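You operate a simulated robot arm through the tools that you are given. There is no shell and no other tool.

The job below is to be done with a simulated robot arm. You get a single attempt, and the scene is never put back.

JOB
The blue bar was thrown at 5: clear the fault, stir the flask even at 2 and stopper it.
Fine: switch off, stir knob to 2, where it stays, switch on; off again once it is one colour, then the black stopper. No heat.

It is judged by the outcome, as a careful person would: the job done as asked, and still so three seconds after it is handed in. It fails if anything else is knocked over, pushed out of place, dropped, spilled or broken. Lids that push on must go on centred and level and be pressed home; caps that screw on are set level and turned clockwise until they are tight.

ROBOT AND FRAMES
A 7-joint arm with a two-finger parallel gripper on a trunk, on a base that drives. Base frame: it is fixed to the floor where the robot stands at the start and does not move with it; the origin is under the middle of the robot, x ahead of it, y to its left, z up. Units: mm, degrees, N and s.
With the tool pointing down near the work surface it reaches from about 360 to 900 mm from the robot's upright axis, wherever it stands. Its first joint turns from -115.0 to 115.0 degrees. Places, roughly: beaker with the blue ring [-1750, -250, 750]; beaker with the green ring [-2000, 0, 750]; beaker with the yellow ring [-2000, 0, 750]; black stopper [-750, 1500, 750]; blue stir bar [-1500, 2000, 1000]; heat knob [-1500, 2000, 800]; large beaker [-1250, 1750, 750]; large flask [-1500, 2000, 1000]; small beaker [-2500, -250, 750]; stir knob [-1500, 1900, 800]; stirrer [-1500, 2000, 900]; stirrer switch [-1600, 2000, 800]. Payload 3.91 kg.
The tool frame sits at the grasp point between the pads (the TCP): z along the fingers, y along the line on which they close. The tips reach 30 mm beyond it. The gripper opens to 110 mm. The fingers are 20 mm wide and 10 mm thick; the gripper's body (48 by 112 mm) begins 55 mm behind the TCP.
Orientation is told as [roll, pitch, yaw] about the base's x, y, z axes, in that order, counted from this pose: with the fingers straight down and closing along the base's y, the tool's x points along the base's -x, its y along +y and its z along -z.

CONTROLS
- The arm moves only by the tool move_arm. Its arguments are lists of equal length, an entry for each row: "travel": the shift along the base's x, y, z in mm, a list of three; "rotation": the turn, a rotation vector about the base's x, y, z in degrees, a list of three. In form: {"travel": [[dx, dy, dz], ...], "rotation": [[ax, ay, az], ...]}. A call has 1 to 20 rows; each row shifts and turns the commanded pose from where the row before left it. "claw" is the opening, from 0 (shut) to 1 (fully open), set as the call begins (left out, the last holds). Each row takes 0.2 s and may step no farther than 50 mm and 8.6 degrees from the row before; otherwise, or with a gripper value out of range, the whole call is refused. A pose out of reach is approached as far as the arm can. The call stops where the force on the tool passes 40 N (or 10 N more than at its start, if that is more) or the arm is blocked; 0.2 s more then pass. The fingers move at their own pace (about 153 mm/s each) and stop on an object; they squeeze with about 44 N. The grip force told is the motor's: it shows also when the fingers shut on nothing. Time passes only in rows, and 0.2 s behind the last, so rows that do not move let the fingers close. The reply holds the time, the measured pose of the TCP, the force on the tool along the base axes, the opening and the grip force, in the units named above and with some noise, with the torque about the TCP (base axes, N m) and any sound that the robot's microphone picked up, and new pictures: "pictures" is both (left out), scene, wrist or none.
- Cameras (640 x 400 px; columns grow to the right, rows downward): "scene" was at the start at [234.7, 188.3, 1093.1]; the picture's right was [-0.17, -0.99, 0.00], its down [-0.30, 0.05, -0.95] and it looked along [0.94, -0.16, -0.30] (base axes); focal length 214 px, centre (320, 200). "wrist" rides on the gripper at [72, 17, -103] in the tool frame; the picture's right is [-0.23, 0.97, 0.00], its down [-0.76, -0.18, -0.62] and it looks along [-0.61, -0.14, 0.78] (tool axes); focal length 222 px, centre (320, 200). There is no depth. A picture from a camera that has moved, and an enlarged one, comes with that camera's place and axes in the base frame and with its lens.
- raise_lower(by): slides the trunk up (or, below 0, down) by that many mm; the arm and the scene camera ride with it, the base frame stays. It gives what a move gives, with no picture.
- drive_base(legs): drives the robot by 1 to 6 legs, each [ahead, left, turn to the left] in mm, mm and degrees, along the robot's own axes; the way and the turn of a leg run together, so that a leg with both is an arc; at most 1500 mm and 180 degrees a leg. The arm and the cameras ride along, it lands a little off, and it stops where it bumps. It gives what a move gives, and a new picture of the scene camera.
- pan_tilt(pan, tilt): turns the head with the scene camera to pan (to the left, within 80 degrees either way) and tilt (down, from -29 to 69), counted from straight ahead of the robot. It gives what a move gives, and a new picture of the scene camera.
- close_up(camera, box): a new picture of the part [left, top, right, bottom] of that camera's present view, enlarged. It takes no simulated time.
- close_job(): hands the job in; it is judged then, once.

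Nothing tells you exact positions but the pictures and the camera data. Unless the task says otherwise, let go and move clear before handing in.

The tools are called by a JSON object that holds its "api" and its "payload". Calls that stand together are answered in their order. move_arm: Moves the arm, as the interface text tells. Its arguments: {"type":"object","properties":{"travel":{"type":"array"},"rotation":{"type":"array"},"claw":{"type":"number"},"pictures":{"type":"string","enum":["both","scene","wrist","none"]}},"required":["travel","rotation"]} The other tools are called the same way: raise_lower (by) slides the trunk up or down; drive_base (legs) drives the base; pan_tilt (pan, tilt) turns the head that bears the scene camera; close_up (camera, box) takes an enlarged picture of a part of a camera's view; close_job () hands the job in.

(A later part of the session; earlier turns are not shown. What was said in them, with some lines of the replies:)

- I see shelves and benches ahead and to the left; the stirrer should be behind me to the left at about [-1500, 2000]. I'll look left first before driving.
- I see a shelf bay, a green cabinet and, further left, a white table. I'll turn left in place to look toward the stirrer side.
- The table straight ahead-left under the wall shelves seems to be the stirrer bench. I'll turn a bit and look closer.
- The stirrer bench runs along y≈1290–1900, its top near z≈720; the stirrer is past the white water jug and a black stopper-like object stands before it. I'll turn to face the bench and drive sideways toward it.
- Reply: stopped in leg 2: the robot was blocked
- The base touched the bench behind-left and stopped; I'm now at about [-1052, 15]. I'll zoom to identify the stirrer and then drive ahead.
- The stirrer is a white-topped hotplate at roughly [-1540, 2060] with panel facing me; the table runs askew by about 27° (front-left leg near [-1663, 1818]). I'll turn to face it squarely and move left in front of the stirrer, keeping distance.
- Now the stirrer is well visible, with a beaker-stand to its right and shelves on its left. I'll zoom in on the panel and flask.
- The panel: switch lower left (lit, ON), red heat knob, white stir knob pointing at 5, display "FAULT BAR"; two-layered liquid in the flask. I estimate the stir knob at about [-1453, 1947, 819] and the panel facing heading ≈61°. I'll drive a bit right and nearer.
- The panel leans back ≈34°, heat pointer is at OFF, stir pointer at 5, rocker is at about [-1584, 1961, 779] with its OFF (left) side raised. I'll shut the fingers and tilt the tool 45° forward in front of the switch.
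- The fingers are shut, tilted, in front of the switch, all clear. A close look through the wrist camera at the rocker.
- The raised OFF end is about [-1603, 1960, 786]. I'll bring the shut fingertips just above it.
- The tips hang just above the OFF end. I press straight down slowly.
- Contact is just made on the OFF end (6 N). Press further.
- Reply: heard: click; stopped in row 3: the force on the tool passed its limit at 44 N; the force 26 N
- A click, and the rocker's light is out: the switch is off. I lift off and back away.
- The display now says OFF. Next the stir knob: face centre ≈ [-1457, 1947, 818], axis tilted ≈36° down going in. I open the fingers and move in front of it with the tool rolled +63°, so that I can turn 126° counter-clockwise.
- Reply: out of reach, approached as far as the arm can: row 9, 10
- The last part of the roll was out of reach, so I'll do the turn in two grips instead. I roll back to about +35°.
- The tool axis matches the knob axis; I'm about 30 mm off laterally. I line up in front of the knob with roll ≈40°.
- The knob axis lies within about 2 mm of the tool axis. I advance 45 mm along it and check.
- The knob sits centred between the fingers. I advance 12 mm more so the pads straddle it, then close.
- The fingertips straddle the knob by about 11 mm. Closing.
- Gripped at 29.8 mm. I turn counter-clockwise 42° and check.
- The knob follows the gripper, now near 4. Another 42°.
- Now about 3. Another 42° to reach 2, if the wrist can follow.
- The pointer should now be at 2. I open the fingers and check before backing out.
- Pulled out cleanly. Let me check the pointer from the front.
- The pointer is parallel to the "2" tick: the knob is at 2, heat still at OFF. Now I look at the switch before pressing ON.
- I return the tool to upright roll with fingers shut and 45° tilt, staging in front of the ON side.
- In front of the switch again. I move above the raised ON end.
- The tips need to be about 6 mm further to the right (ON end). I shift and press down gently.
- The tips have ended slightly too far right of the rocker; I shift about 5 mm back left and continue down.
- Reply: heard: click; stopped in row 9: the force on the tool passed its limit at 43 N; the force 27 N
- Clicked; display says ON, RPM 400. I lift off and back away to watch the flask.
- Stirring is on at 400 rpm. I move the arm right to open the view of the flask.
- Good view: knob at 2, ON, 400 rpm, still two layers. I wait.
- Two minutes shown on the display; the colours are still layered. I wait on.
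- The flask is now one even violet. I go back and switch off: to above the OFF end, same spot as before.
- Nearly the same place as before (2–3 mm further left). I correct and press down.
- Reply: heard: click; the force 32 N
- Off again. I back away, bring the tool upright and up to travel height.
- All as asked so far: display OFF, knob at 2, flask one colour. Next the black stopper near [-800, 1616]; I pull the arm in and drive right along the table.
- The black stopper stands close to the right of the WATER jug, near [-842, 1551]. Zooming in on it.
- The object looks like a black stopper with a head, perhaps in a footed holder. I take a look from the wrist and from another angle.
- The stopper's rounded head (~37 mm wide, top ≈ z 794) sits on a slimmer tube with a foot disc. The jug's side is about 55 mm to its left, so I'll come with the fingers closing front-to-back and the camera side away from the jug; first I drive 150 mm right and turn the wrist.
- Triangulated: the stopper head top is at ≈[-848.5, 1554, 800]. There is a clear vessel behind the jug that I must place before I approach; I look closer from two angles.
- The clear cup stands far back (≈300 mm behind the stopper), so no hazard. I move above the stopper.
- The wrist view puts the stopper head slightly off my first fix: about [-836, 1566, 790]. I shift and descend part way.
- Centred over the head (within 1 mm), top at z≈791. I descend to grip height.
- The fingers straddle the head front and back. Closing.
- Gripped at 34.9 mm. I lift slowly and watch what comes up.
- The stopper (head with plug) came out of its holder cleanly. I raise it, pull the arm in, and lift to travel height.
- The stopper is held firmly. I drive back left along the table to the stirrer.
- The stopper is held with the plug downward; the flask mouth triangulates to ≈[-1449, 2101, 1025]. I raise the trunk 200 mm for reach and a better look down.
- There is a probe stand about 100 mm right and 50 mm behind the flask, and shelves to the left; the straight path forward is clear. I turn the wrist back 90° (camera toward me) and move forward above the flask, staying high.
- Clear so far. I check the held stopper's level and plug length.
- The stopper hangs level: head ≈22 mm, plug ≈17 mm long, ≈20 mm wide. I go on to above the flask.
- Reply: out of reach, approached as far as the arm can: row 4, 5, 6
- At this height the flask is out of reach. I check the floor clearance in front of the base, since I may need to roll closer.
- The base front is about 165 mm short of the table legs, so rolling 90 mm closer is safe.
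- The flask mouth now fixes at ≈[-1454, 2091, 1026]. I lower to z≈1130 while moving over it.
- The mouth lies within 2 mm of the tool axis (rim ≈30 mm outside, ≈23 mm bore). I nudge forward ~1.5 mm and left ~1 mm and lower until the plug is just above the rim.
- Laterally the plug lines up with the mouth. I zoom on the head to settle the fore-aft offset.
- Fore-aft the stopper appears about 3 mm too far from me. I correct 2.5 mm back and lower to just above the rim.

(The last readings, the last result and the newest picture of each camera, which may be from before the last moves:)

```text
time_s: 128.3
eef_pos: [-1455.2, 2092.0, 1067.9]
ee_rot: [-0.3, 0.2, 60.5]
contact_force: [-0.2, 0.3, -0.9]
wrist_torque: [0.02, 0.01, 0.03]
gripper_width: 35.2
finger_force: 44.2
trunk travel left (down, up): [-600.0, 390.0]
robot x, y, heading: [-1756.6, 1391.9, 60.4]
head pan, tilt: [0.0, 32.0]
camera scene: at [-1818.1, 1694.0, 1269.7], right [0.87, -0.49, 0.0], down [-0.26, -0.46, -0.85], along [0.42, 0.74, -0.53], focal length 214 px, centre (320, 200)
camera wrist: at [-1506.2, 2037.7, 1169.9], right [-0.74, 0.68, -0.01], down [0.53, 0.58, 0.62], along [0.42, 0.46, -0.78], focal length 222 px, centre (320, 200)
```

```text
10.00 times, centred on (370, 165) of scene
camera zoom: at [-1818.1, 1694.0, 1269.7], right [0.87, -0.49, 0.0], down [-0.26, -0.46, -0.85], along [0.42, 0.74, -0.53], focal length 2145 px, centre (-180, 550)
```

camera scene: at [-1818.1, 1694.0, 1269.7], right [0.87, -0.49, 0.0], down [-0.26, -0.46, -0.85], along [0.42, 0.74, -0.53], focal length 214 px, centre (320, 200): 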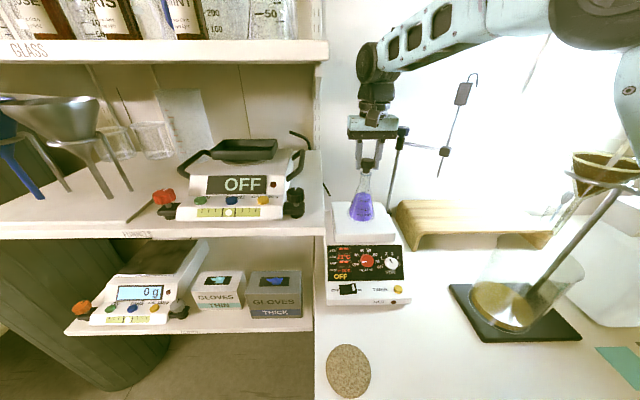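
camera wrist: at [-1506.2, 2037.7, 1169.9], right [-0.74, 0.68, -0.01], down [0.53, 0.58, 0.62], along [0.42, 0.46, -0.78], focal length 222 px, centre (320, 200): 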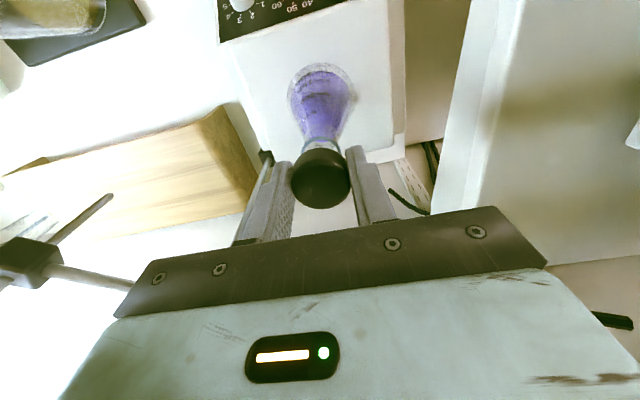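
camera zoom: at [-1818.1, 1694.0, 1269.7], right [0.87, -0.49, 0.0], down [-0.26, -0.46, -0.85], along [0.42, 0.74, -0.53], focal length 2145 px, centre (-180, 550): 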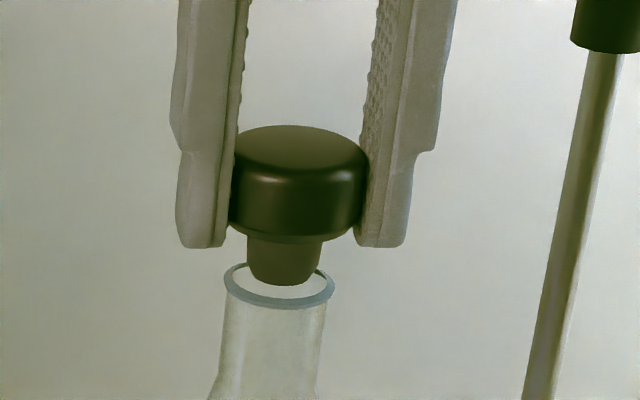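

Now aligned to about 1 mm. I insert gently in small steps.

{"api": "move_arm", "payload": {"travel": [[0, 0, -2], [0, 0, -2], [0, 0, -2], [0, 0, -2], [0, 0, -2], [0, 0, 0]], "rotation": [[0, 0, 0], [0, 0, 0], [0, 0, 0], [0, 0, 0], [0, 0, 0], [0, 0, 0]], "pictures": "wrist"}}

{"api": "close_up", "payload": {"camera": "scene", "box": [350, 145, 390, 185]}}

```text
time_s: 129.7
eef_pos: [-1455.4, 2089.3, 1056.2]
ee_rot: [-0.3, 0.1, 60.5]
contact_force: [-0.1, -0.8, -0.1]
wrist_torque: [0.01, 0.01, 0.01]
gripper_width: 34.9
finger_force: 44.4
trunk travel left (down, up): [-600.0, 390.0]
robot x, y, heading: [-1756.5, 1391.8, 60.4]
head pan, tilt: [0.0, 32.0]
camera wrist: at [-1507.0, 2036.9, 1159.4], right [-0.74, 0.68, -0.01], down [0.53, 0.58, 0.62], along [0.42, 0.46, -0.78], focal length 222 px, centre (320, 200)
```

wrist: 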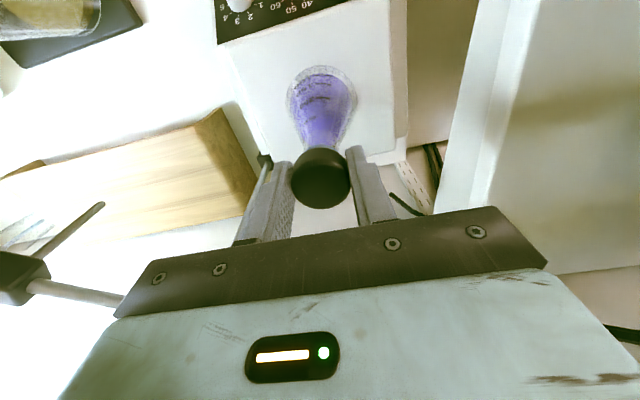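

```text
10.00 times, centred on (370, 165) of scene
camera zoom: at [-1818.1, 1694.0, 1269.7], right [0.87, -0.49, 0.0], down [-0.26, -0.46, -0.85], along [0.42, 0.74, -0.53], focal length 2145 px, centre (-180, 550)
```

zoom: 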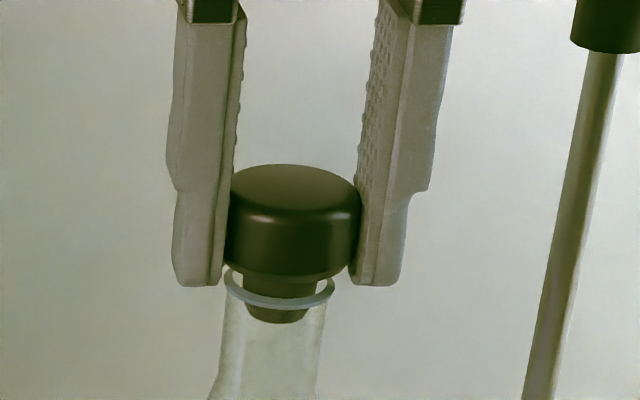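

The plug has entered the bore with no contact force; it's about 1 mm to the right of the axis. I shift 1 mm left and continue.

{"api": "move_arm", "payload": {"travel": [[-0.9, 0.5, 0], [0, 0, -1.5], [0, 0, -1.5], [0, 0, -1.5], [0, 0, -1.5], [0, 0, 0]], "rotation": [[0, 0, 0], [0, 0, 0], [0, 0, 0], [0, 0, 0], [0, 0, 0], [0, 0, 0]], "pictures": "wrist"}}

{"api": "close_up", "payload": {"camera": "scene", "box": [350, 145, 390, 185]}}

```text
time_s: 131.1
eef_pos: [-1456.1, 2090.9, 1050.3]
ee_rot: [-0.3, 0.1, 60.4]
contact_force: [-0.9, -0.4, -0.9]
wrist_torque: [0.0, -0.01, -0.03]
gripper_width: 35.0
finger_force: 44.0
trunk travel left (down, up): [-600.0, 390.0]
robot x, y, heading: [-1751.6, 1390.5, 60.6]
head pan, tilt: [0.0, 32.0]
camera wrist: at [-1507.8, 2036.9, 1153.8], right [-0.74, 0.68, -0.01], down [0.53, 0.58, 0.62], along [0.42, 0.46, -0.78], focal length 222 px, centre (320, 200)
```

wrist: 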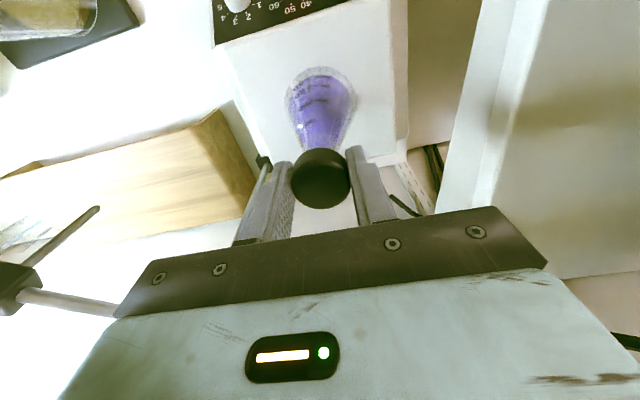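

```text
10.00 times, centred on (370, 165) of scene
camera zoom: at [-1818.1, 1694.0, 1269.7], right [0.87, -0.49, 0.0], down [-0.26, -0.46, -0.85], along [0.42, 0.74, -0.53], focal length 2145 px, centre (-180, 550)
```

zoom: 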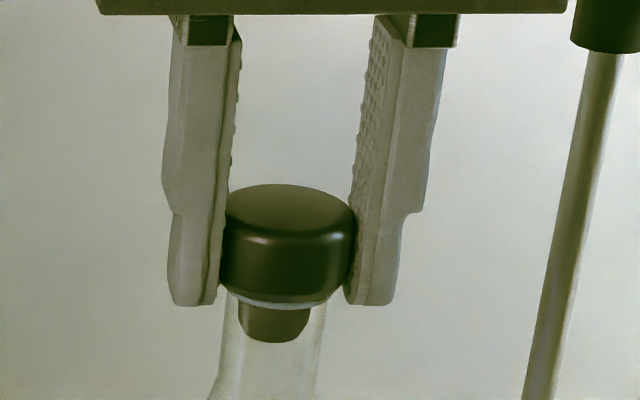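

Centred now and the head almost touches the rim. I press it home, 1 mm steps.

{"api": "move_arm", "payload": {"travel": [[0, 0, -1], [0, 0, -1], [0, 0, -1], [0, 0, -1], [0, 0, -1], [0, 0, -1], [0, 0, 0]], "rotation": [[0, 0, 0], [0, 0, 0], [0, 0, 0], [0, 0, 0], [0, 0, 0], [0, 0, 0], [0, 0, 0]], "pictures": "wrist"}}

{"api": "close_up", "payload": {"camera": "scene", "box": [350, 145, 390, 185]}}

```text
time_s: 132.7
eef_pos: [-1455.4, 2091.1, 1047.3]
ee_rot: [-0.2, -0.1, 60.5]
contact_force: [1.5, 2.8, 34.7]
wrist_torque: [0.23, -0.03, 0.03]
gripper_width: 35.2
finger_force: 44.0
trunk travel left (down, up): [-600.0, 390.0]
robot x, y, heading: [-1753.2, 1394.7, 60.6]
head pan, tilt: [0.0, 32.0]
camera wrist: at [-1507.9, 2036.5, 1149.9], right [-0.74, 0.68, 0.0], down [0.53, 0.57, 0.63], along [0.43, 0.46, -0.78], focal length 222 px, centre (320, 200)
```

wrist: 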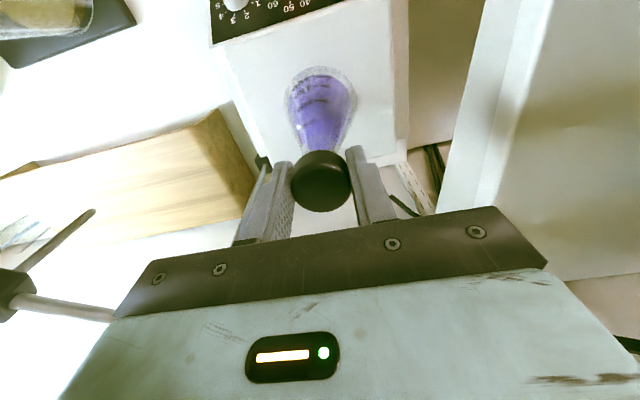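

```text
10.00 times, centred on (370, 165) of scene
camera zoom: at [-1818.6, 1692.9, 1270.1], right [0.87, -0.49, 0.0], down [-0.26, -0.46, -0.85], along [0.42, 0.74, -0.53], focal length 2145 px, centre (-180, 550)
```

zoom: 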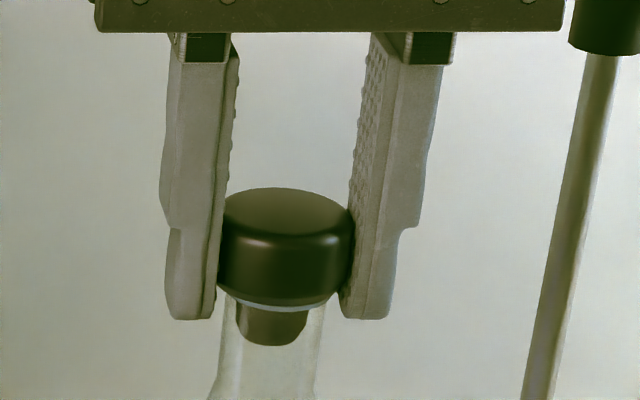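

35 N came up and the fingers slid slightly down the head. I zoom in to see whether the head has met the rim.

{"api": "close_up", "payload": {"camera": "scene", "box": [357, 160, 381, 184]}}

{"api": "close_up", "payload": {"camera": "wrist", "box": [280, 120, 360, 220]}}

```text
16.00 times, centred on (369, 172) of scene
camera zoom: at [-1818.6, 1692.9, 1270.1], right [0.87, -0.49, 0.0], down [-0.26, -0.46, -0.85], along [0.42, 0.74, -0.53], focal length 3432 px, centre (-464, 648)
```

zoom: 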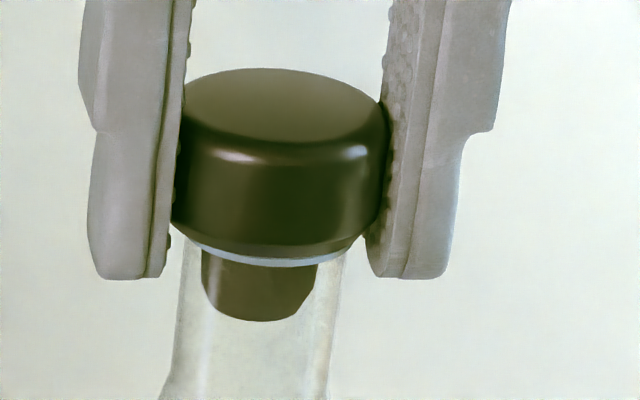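

```text
4.00 times, centred on (320, 170) of wrist
camera zoom: at [-1507.9, 2036.5, 1149.9], right [-0.74, 0.68, 0.0], down [0.53, 0.57, 0.63], along [0.43, 0.46, -0.78], focal length 888 px, centre (320, 320)
```

zoom: 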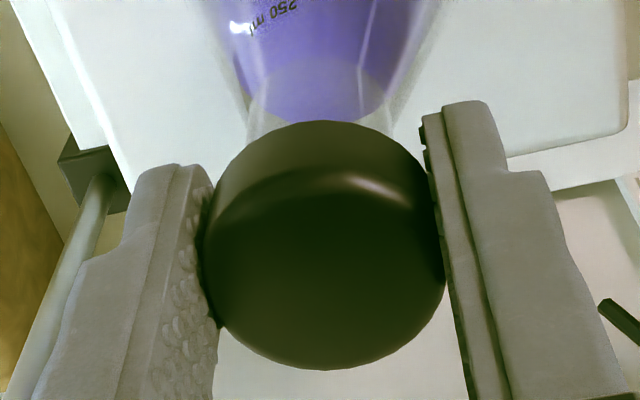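

The head sits flush on the rim all round. I release and look.

{"api": "move_arm", "payload": {"travel": [[0, 0, 0], [0, 0, 0], [0, 0, 0]], "rotation": [[0, 0, 0], [0, 0, 0], [0, 0, 0]], "claw": 0.6, "pictures": "none"}}

{"api": "move_arm", "payload": {"travel": [[0, 0, 10], [0, 0, 15], [0, 0, 20], [0, 0, 20], [0, 0, 0]], "rotation": [[0, 0, 0], [0, 0, 0], [0, 0, 0], [0, 0, 0], [0, 0, 0]]}}

{"api": "close_up", "payload": {"camera": "scene", "box": [350, 150, 390, 190]}}

{"api": "close_up", "payload": {"camera": "wrist", "box": [270, 60, 370, 160]}}

```text
time_s: 133.5
eef_pos: [-1456.0, 2089.9, 1044.6]
ee_rot: [-0.2, 0.2, 60.6]
contact_force: [0.6, 0.9, -0.2]
wrist_torque: [0.0, -0.01, 0.0]
gripper_width: 66.2
finger_force: 0.0
trunk travel left (down, up): [-600.0, 390.0]
robot x, y, heading: [-1753.3, 1396.2, 60.7]
head pan, tilt: [0.0, 32.0]
```

```text
time_s: 134.7
eef_pos: [-1456.5, 2090.0, 1109.5]
ee_rot: [-0.2, 0.2, 60.5]
contact_force: [-0.2, 0.4, 0.0]
wrist_torque: [0.04, -0.02, 0.0]
gripper_width: 66.0
finger_force: 0.0
trunk travel left (down, up): [-600.0, 390.0]
robot x, y, heading: [-1756.0, 1390.9, 60.5]
head pan, tilt: [0.0, 32.0]
camera scene: at [-1818.1, 1694.0, 1269.7], right [0.87, -0.49, 0.0], down [-0.26, -0.46, -0.85], along [0.42, 0.74, -0.53], focal length 214 px, centre (320, 200)
camera wrist: at [-1507.6, 2036.3, 1212.4], right [-0.74, 0.68, -0.01], down [0.53, 0.58, 0.62], along [0.42, 0.46, -0.78], focal length 222 px, centre (320, 200)
```

scene: 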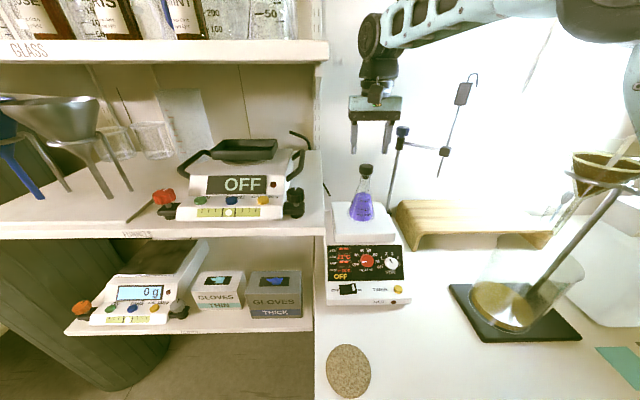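
wrist: 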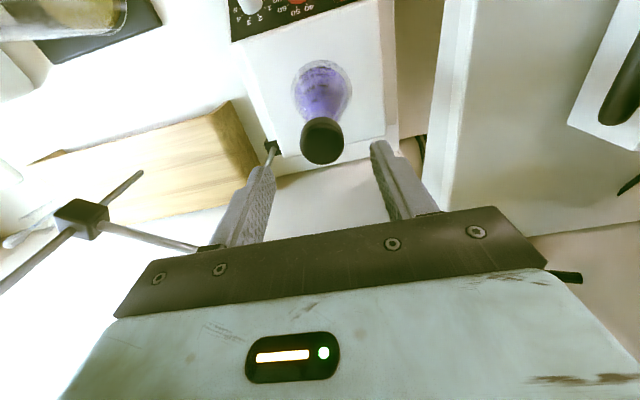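

```text
10.00 times, centred on (370, 170) of scene
camera zoom: at [-1818.1, 1694.0, 1269.7], right [0.87, -0.49, 0.0], down [-0.26, -0.46, -0.85], along [0.42, 0.74, -0.53], focal length 2145 px, centre (-180, 500)
```

zoom: 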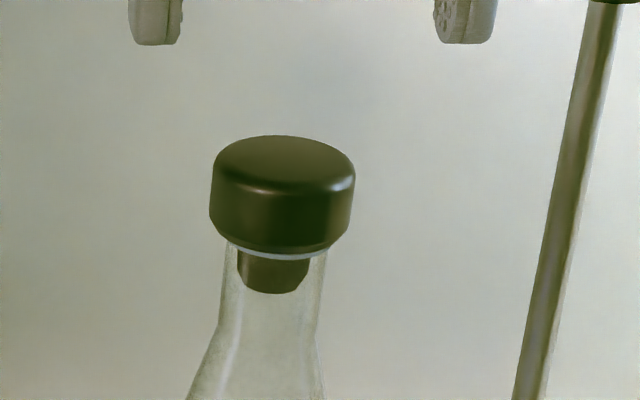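

```text
4.00 times, centred on (320, 110) of wrist
camera zoom: at [-1507.6, 2036.3, 1212.4], right [-0.74, 0.68, -0.01], down [0.53, 0.58, 0.62], along [0.42, 0.46, -0.78], focal length 888 px, centre (320, 560)
```

zoom: 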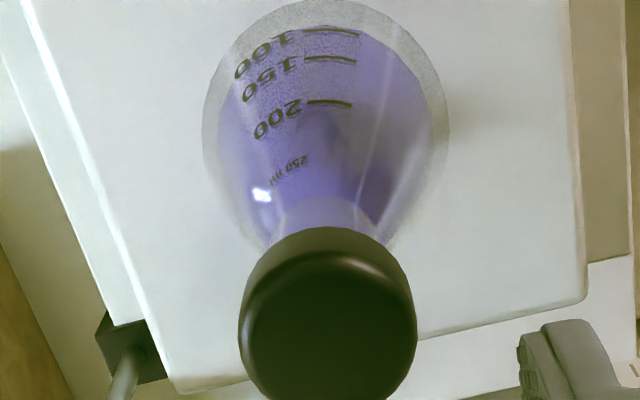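

The stopper is level and centred. To be sure it's home, I shut the fingers and press lightly on top of it.

{"api": "move_arm", "payload": {"travel": [[0, 0, 0], [1.1, 2.1, 0], [0, 0, 0], [0, 0, -12], [0, 0, -10], [0, 0, -4], [0, 0, 0]], "rotation": [[0, 0, 0], [0, 0, 0], [0, 0, 0], [0, 0, 0], [0, 0, 0], [0, 0, 0], [0, 0, 0]], "claw": 0, "pictures": "wrist"}}

{"api": "close_up", "payload": {"camera": "scene", "box": [350, 145, 390, 185]}}

```text
time_s: 136.3
eef_pos: [-1454.7, 2092.1, 1083.7]
ee_rot: [-0.3, 0.1, 60.5]
contact_force: [0.2, 0.1, 0.2]
wrist_torque: [-0.03, 0.01, 0.02]
gripper_width: 0.1
finger_force: 37.2
trunk travel left (down, up): [-600.0, 390.0]
robot x, y, heading: [-1752.9, 1394.9, 61.0]
head pan, tilt: [0.0, 32.0]
camera wrist: at [-1506.8, 2039.3, 1186.7], right [-0.74, 0.68, -0.01], down [0.53, 0.58, 0.62], along [0.42, 0.46, -0.78], focal length 222 px, centre (320, 200)
```

wrist: 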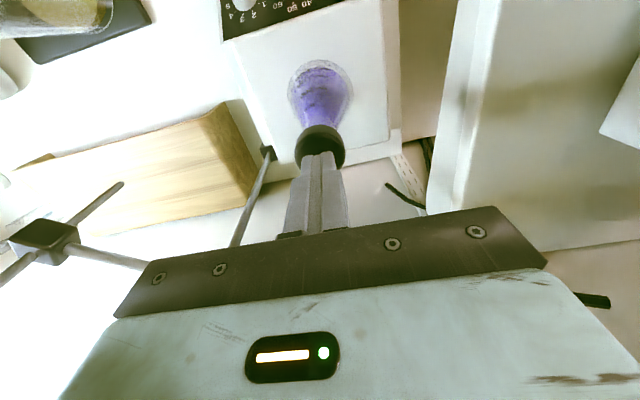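

```text
10.00 times, centred on (370, 165) of scene
camera zoom: at [-1818.1, 1693.9, 1269.7], right [0.87, -0.49, 0.0], down [-0.26, -0.46, -0.85], along [0.42, 0.74, -0.53], focal length 2145 px, centre (-180, 550)
```

zoom: 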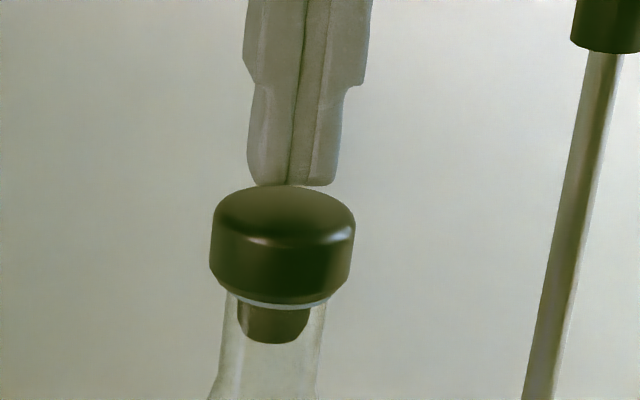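

{"api": "move_arm", "payload": {"travel": [[0, 0, -3], [0, 0, -2], [0, 0, -1.5], [0, 0, -1], [0, 0, -1], [0, 0, -1], [0, 0, -1], [0, 0, -1], [0, 0, -1], [0, 0, -1], [0, 0, -1]], "rotation": [[0, 0, 0], [0, 0, 0], [0, 0, 0], [0, 0, 0], [0, 0, 0], [0, 0, 0], [0, 0, 0], [0, 0, 0], [0, 0, 0], [0, 0, 0], [0, 0, 0]], "pictures": "none"}}

{"api": "close_up", "payload": {"camera": "scene", "box": [350, 145, 390, 185]}}

```text
time_s: 138.3
eef_pos: [-1455.1, 2091.9, 1076.8]
ee_rot: [-0.1, -0.7, 60.4]
contact_force: [-0.3, -3.6, 14.5]
wrist_torque: [-0.16, 0.04, 0.03]
gripper_width: 0.0
finger_force: 37.9
trunk travel left (down, up): [-600.0, 390.0]
robot x, y, heading: [-1753.4, 1388.5, 60.6]
head pan, tilt: [0.0, 32.0]
stopped in row 10: the force on the tool passed its limit at 43 N (the readings are from after the stop); the commanded pose is now the measured one
```

```text
10.00 times, centred on (370, 165) of scene
camera zoom: at [-1818.4, 1693.2, 1269.5], right [0.87, -0.49, 0.0], down [-0.26, -0.46, -0.85], along [0.42, 0.74, -0.53], focal length 2145 px, centre (-180, 550)
```

zoom: 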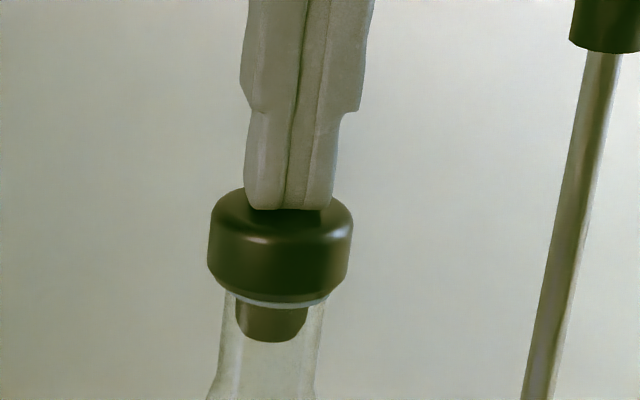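

43 N on top and no further movement: it is home. I raise the arm and draw it back clear.

{"api": "move_arm", "payload": {"travel": [[0, 0, 15], [0, 0, 35], [0, 0, 45], [0, 0, 45], [-15, -26, 40], [-22, -40, 0], [-22, -40, 0], [-22, -40, 0], [-22, -40, 0], [0, 0, 0]], "rotation": [[0, 0, 0], [0, 0, 0], [0, 0, 0], [0, 0, 0], [0, 0, 0], [0, 0, 0], [0, 0, 0], [0, 0, 0], [0, 0, 0], [0, 0, 0]]}}

{"api": "close_up", "payload": {"camera": "scene", "box": [310, 150, 430, 310]}}

{"api": "close_up", "payload": {"camera": "scene", "box": [350, 155, 390, 195]}}

{"api": "close_up", "payload": {"camera": "scene", "box": [350, 240, 410, 300]}}

```text
time_s: 140.5
eef_pos: [-1557.9, 1907.5, 1253.8]
ee_rot: [-0.1, -0.3, 60.5]
contact_force: [-0.4, 0.6, 0.3]
wrist_torque: [-0.04, -0.03, -0.02]
gripper_width: 0.0
finger_force: 38.0
trunk travel left (down, up): [-600.0, 390.0]
robot x, y, heading: [-1753.1, 1396.9, 60.8]
head pan, tilt: [0.0, 32.0]
camera scene: at [-1818.1, 1694.0, 1269.7], right [0.87, -0.49, 0.0], down [-0.26, -0.46, -0.85], along [0.42, 0.74, -0.53], focal length 214 px, centre (320, 200)
camera wrist: at [-1608.8, 1853.8, 1356.2], right [-0.74, 0.68, 0.0], down [0.53, 0.57, 0.63], along [0.43, 0.46, -0.78], focal length 222 px, centre (320, 200)
```

scene: 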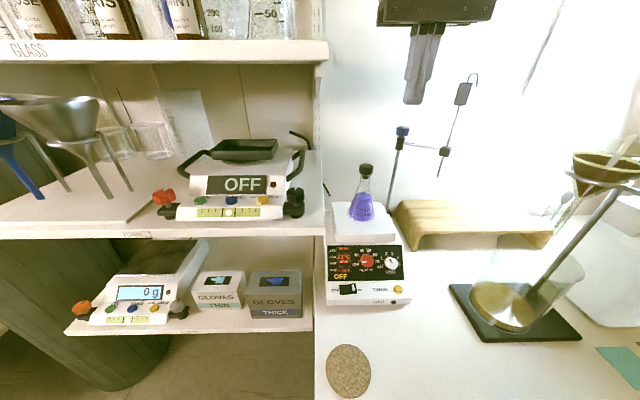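
wrist: 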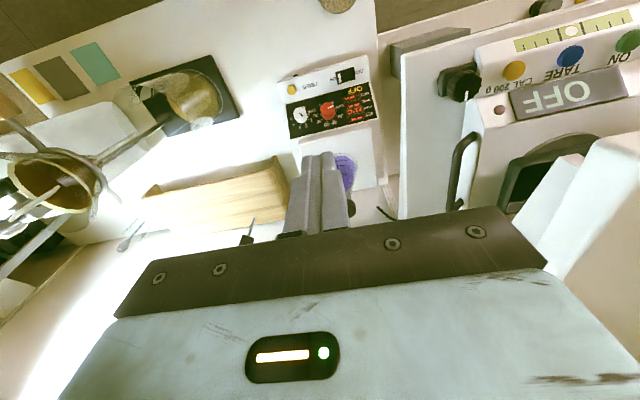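

```text
2.50 times, centred on (370, 230) of scene
camera zoom: at [-1818.1, 1694.0, 1269.7], right [0.87, -0.49, 0.0], down [-0.26, -0.46, -0.85], along [0.42, 0.74, -0.53], focal length 536 px, centre (195, 125)
```

zoom: 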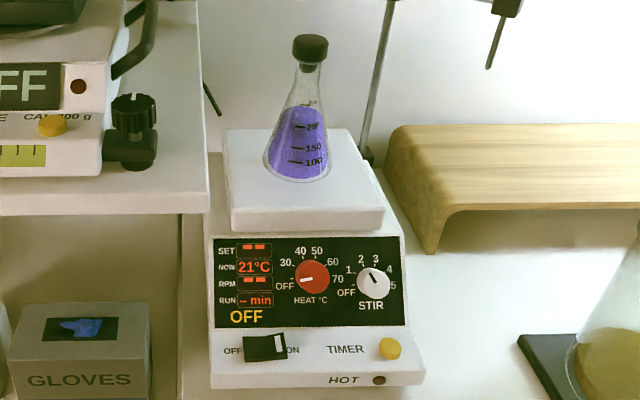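

```text
10.00 times, centred on (370, 175) of scene
camera zoom: at [-1818.1, 1694.0, 1269.7], right [0.87, -0.49, 0.0], down [-0.26, -0.46, -0.85], along [0.42, 0.74, -0.53], focal length 2145 px, centre (-180, 450)
```

zoom: 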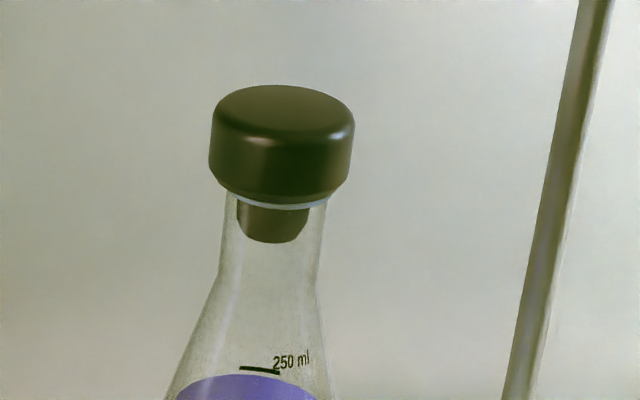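

```text
6.67 times, centred on (380, 270) of scene
camera zoom: at [-1818.1, 1694.0, 1269.7], right [0.87, -0.49, 0.0], down [-0.26, -0.46, -0.85], along [0.42, 0.74, -0.53], focal length 1430 px, centre (-80, -267)
```

zoom: 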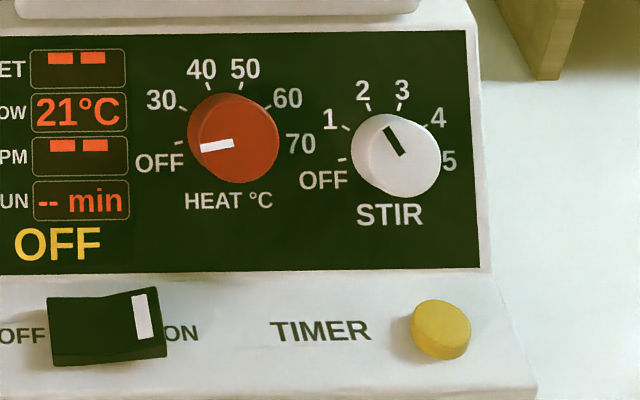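

The stopper sits level and centred on the flask and the liquid is one colour. The switch is off, the stir knob is at 2, the heat knob is at OFF, and the arm is clear, so I'm handing in the job.

{"api": "close_job", "payload": {}}

```text
The job is handed in.
```

The fault is cleared, the flask is stirred to one even violet, and it is stoppered. I have handed the job in.

- **Fault:** I switched off at the rocker, turned the stir knob from 5 to 2, and switched back on. The "FAULT BAR" message went away and the display showed 400 rpm.
- **Stirring:** It ran until the two layers had become one colour, with the display showing about 5 minutes. I then switched off, and the knob is still at 2.
- **Heat:** The heat knob stayed at OFF throughout, and the display read 21 °C.
- **Stopper:** I pushed it in by hand, then pressed on top with about 43 N, and it did not move any further. It looks centred and level.

**Bump on the way:** early on, while driving to the stirrer, the base bumped something on its left, most likely the central bench, and stopped. I did not go back to check whether anything there had shifted.
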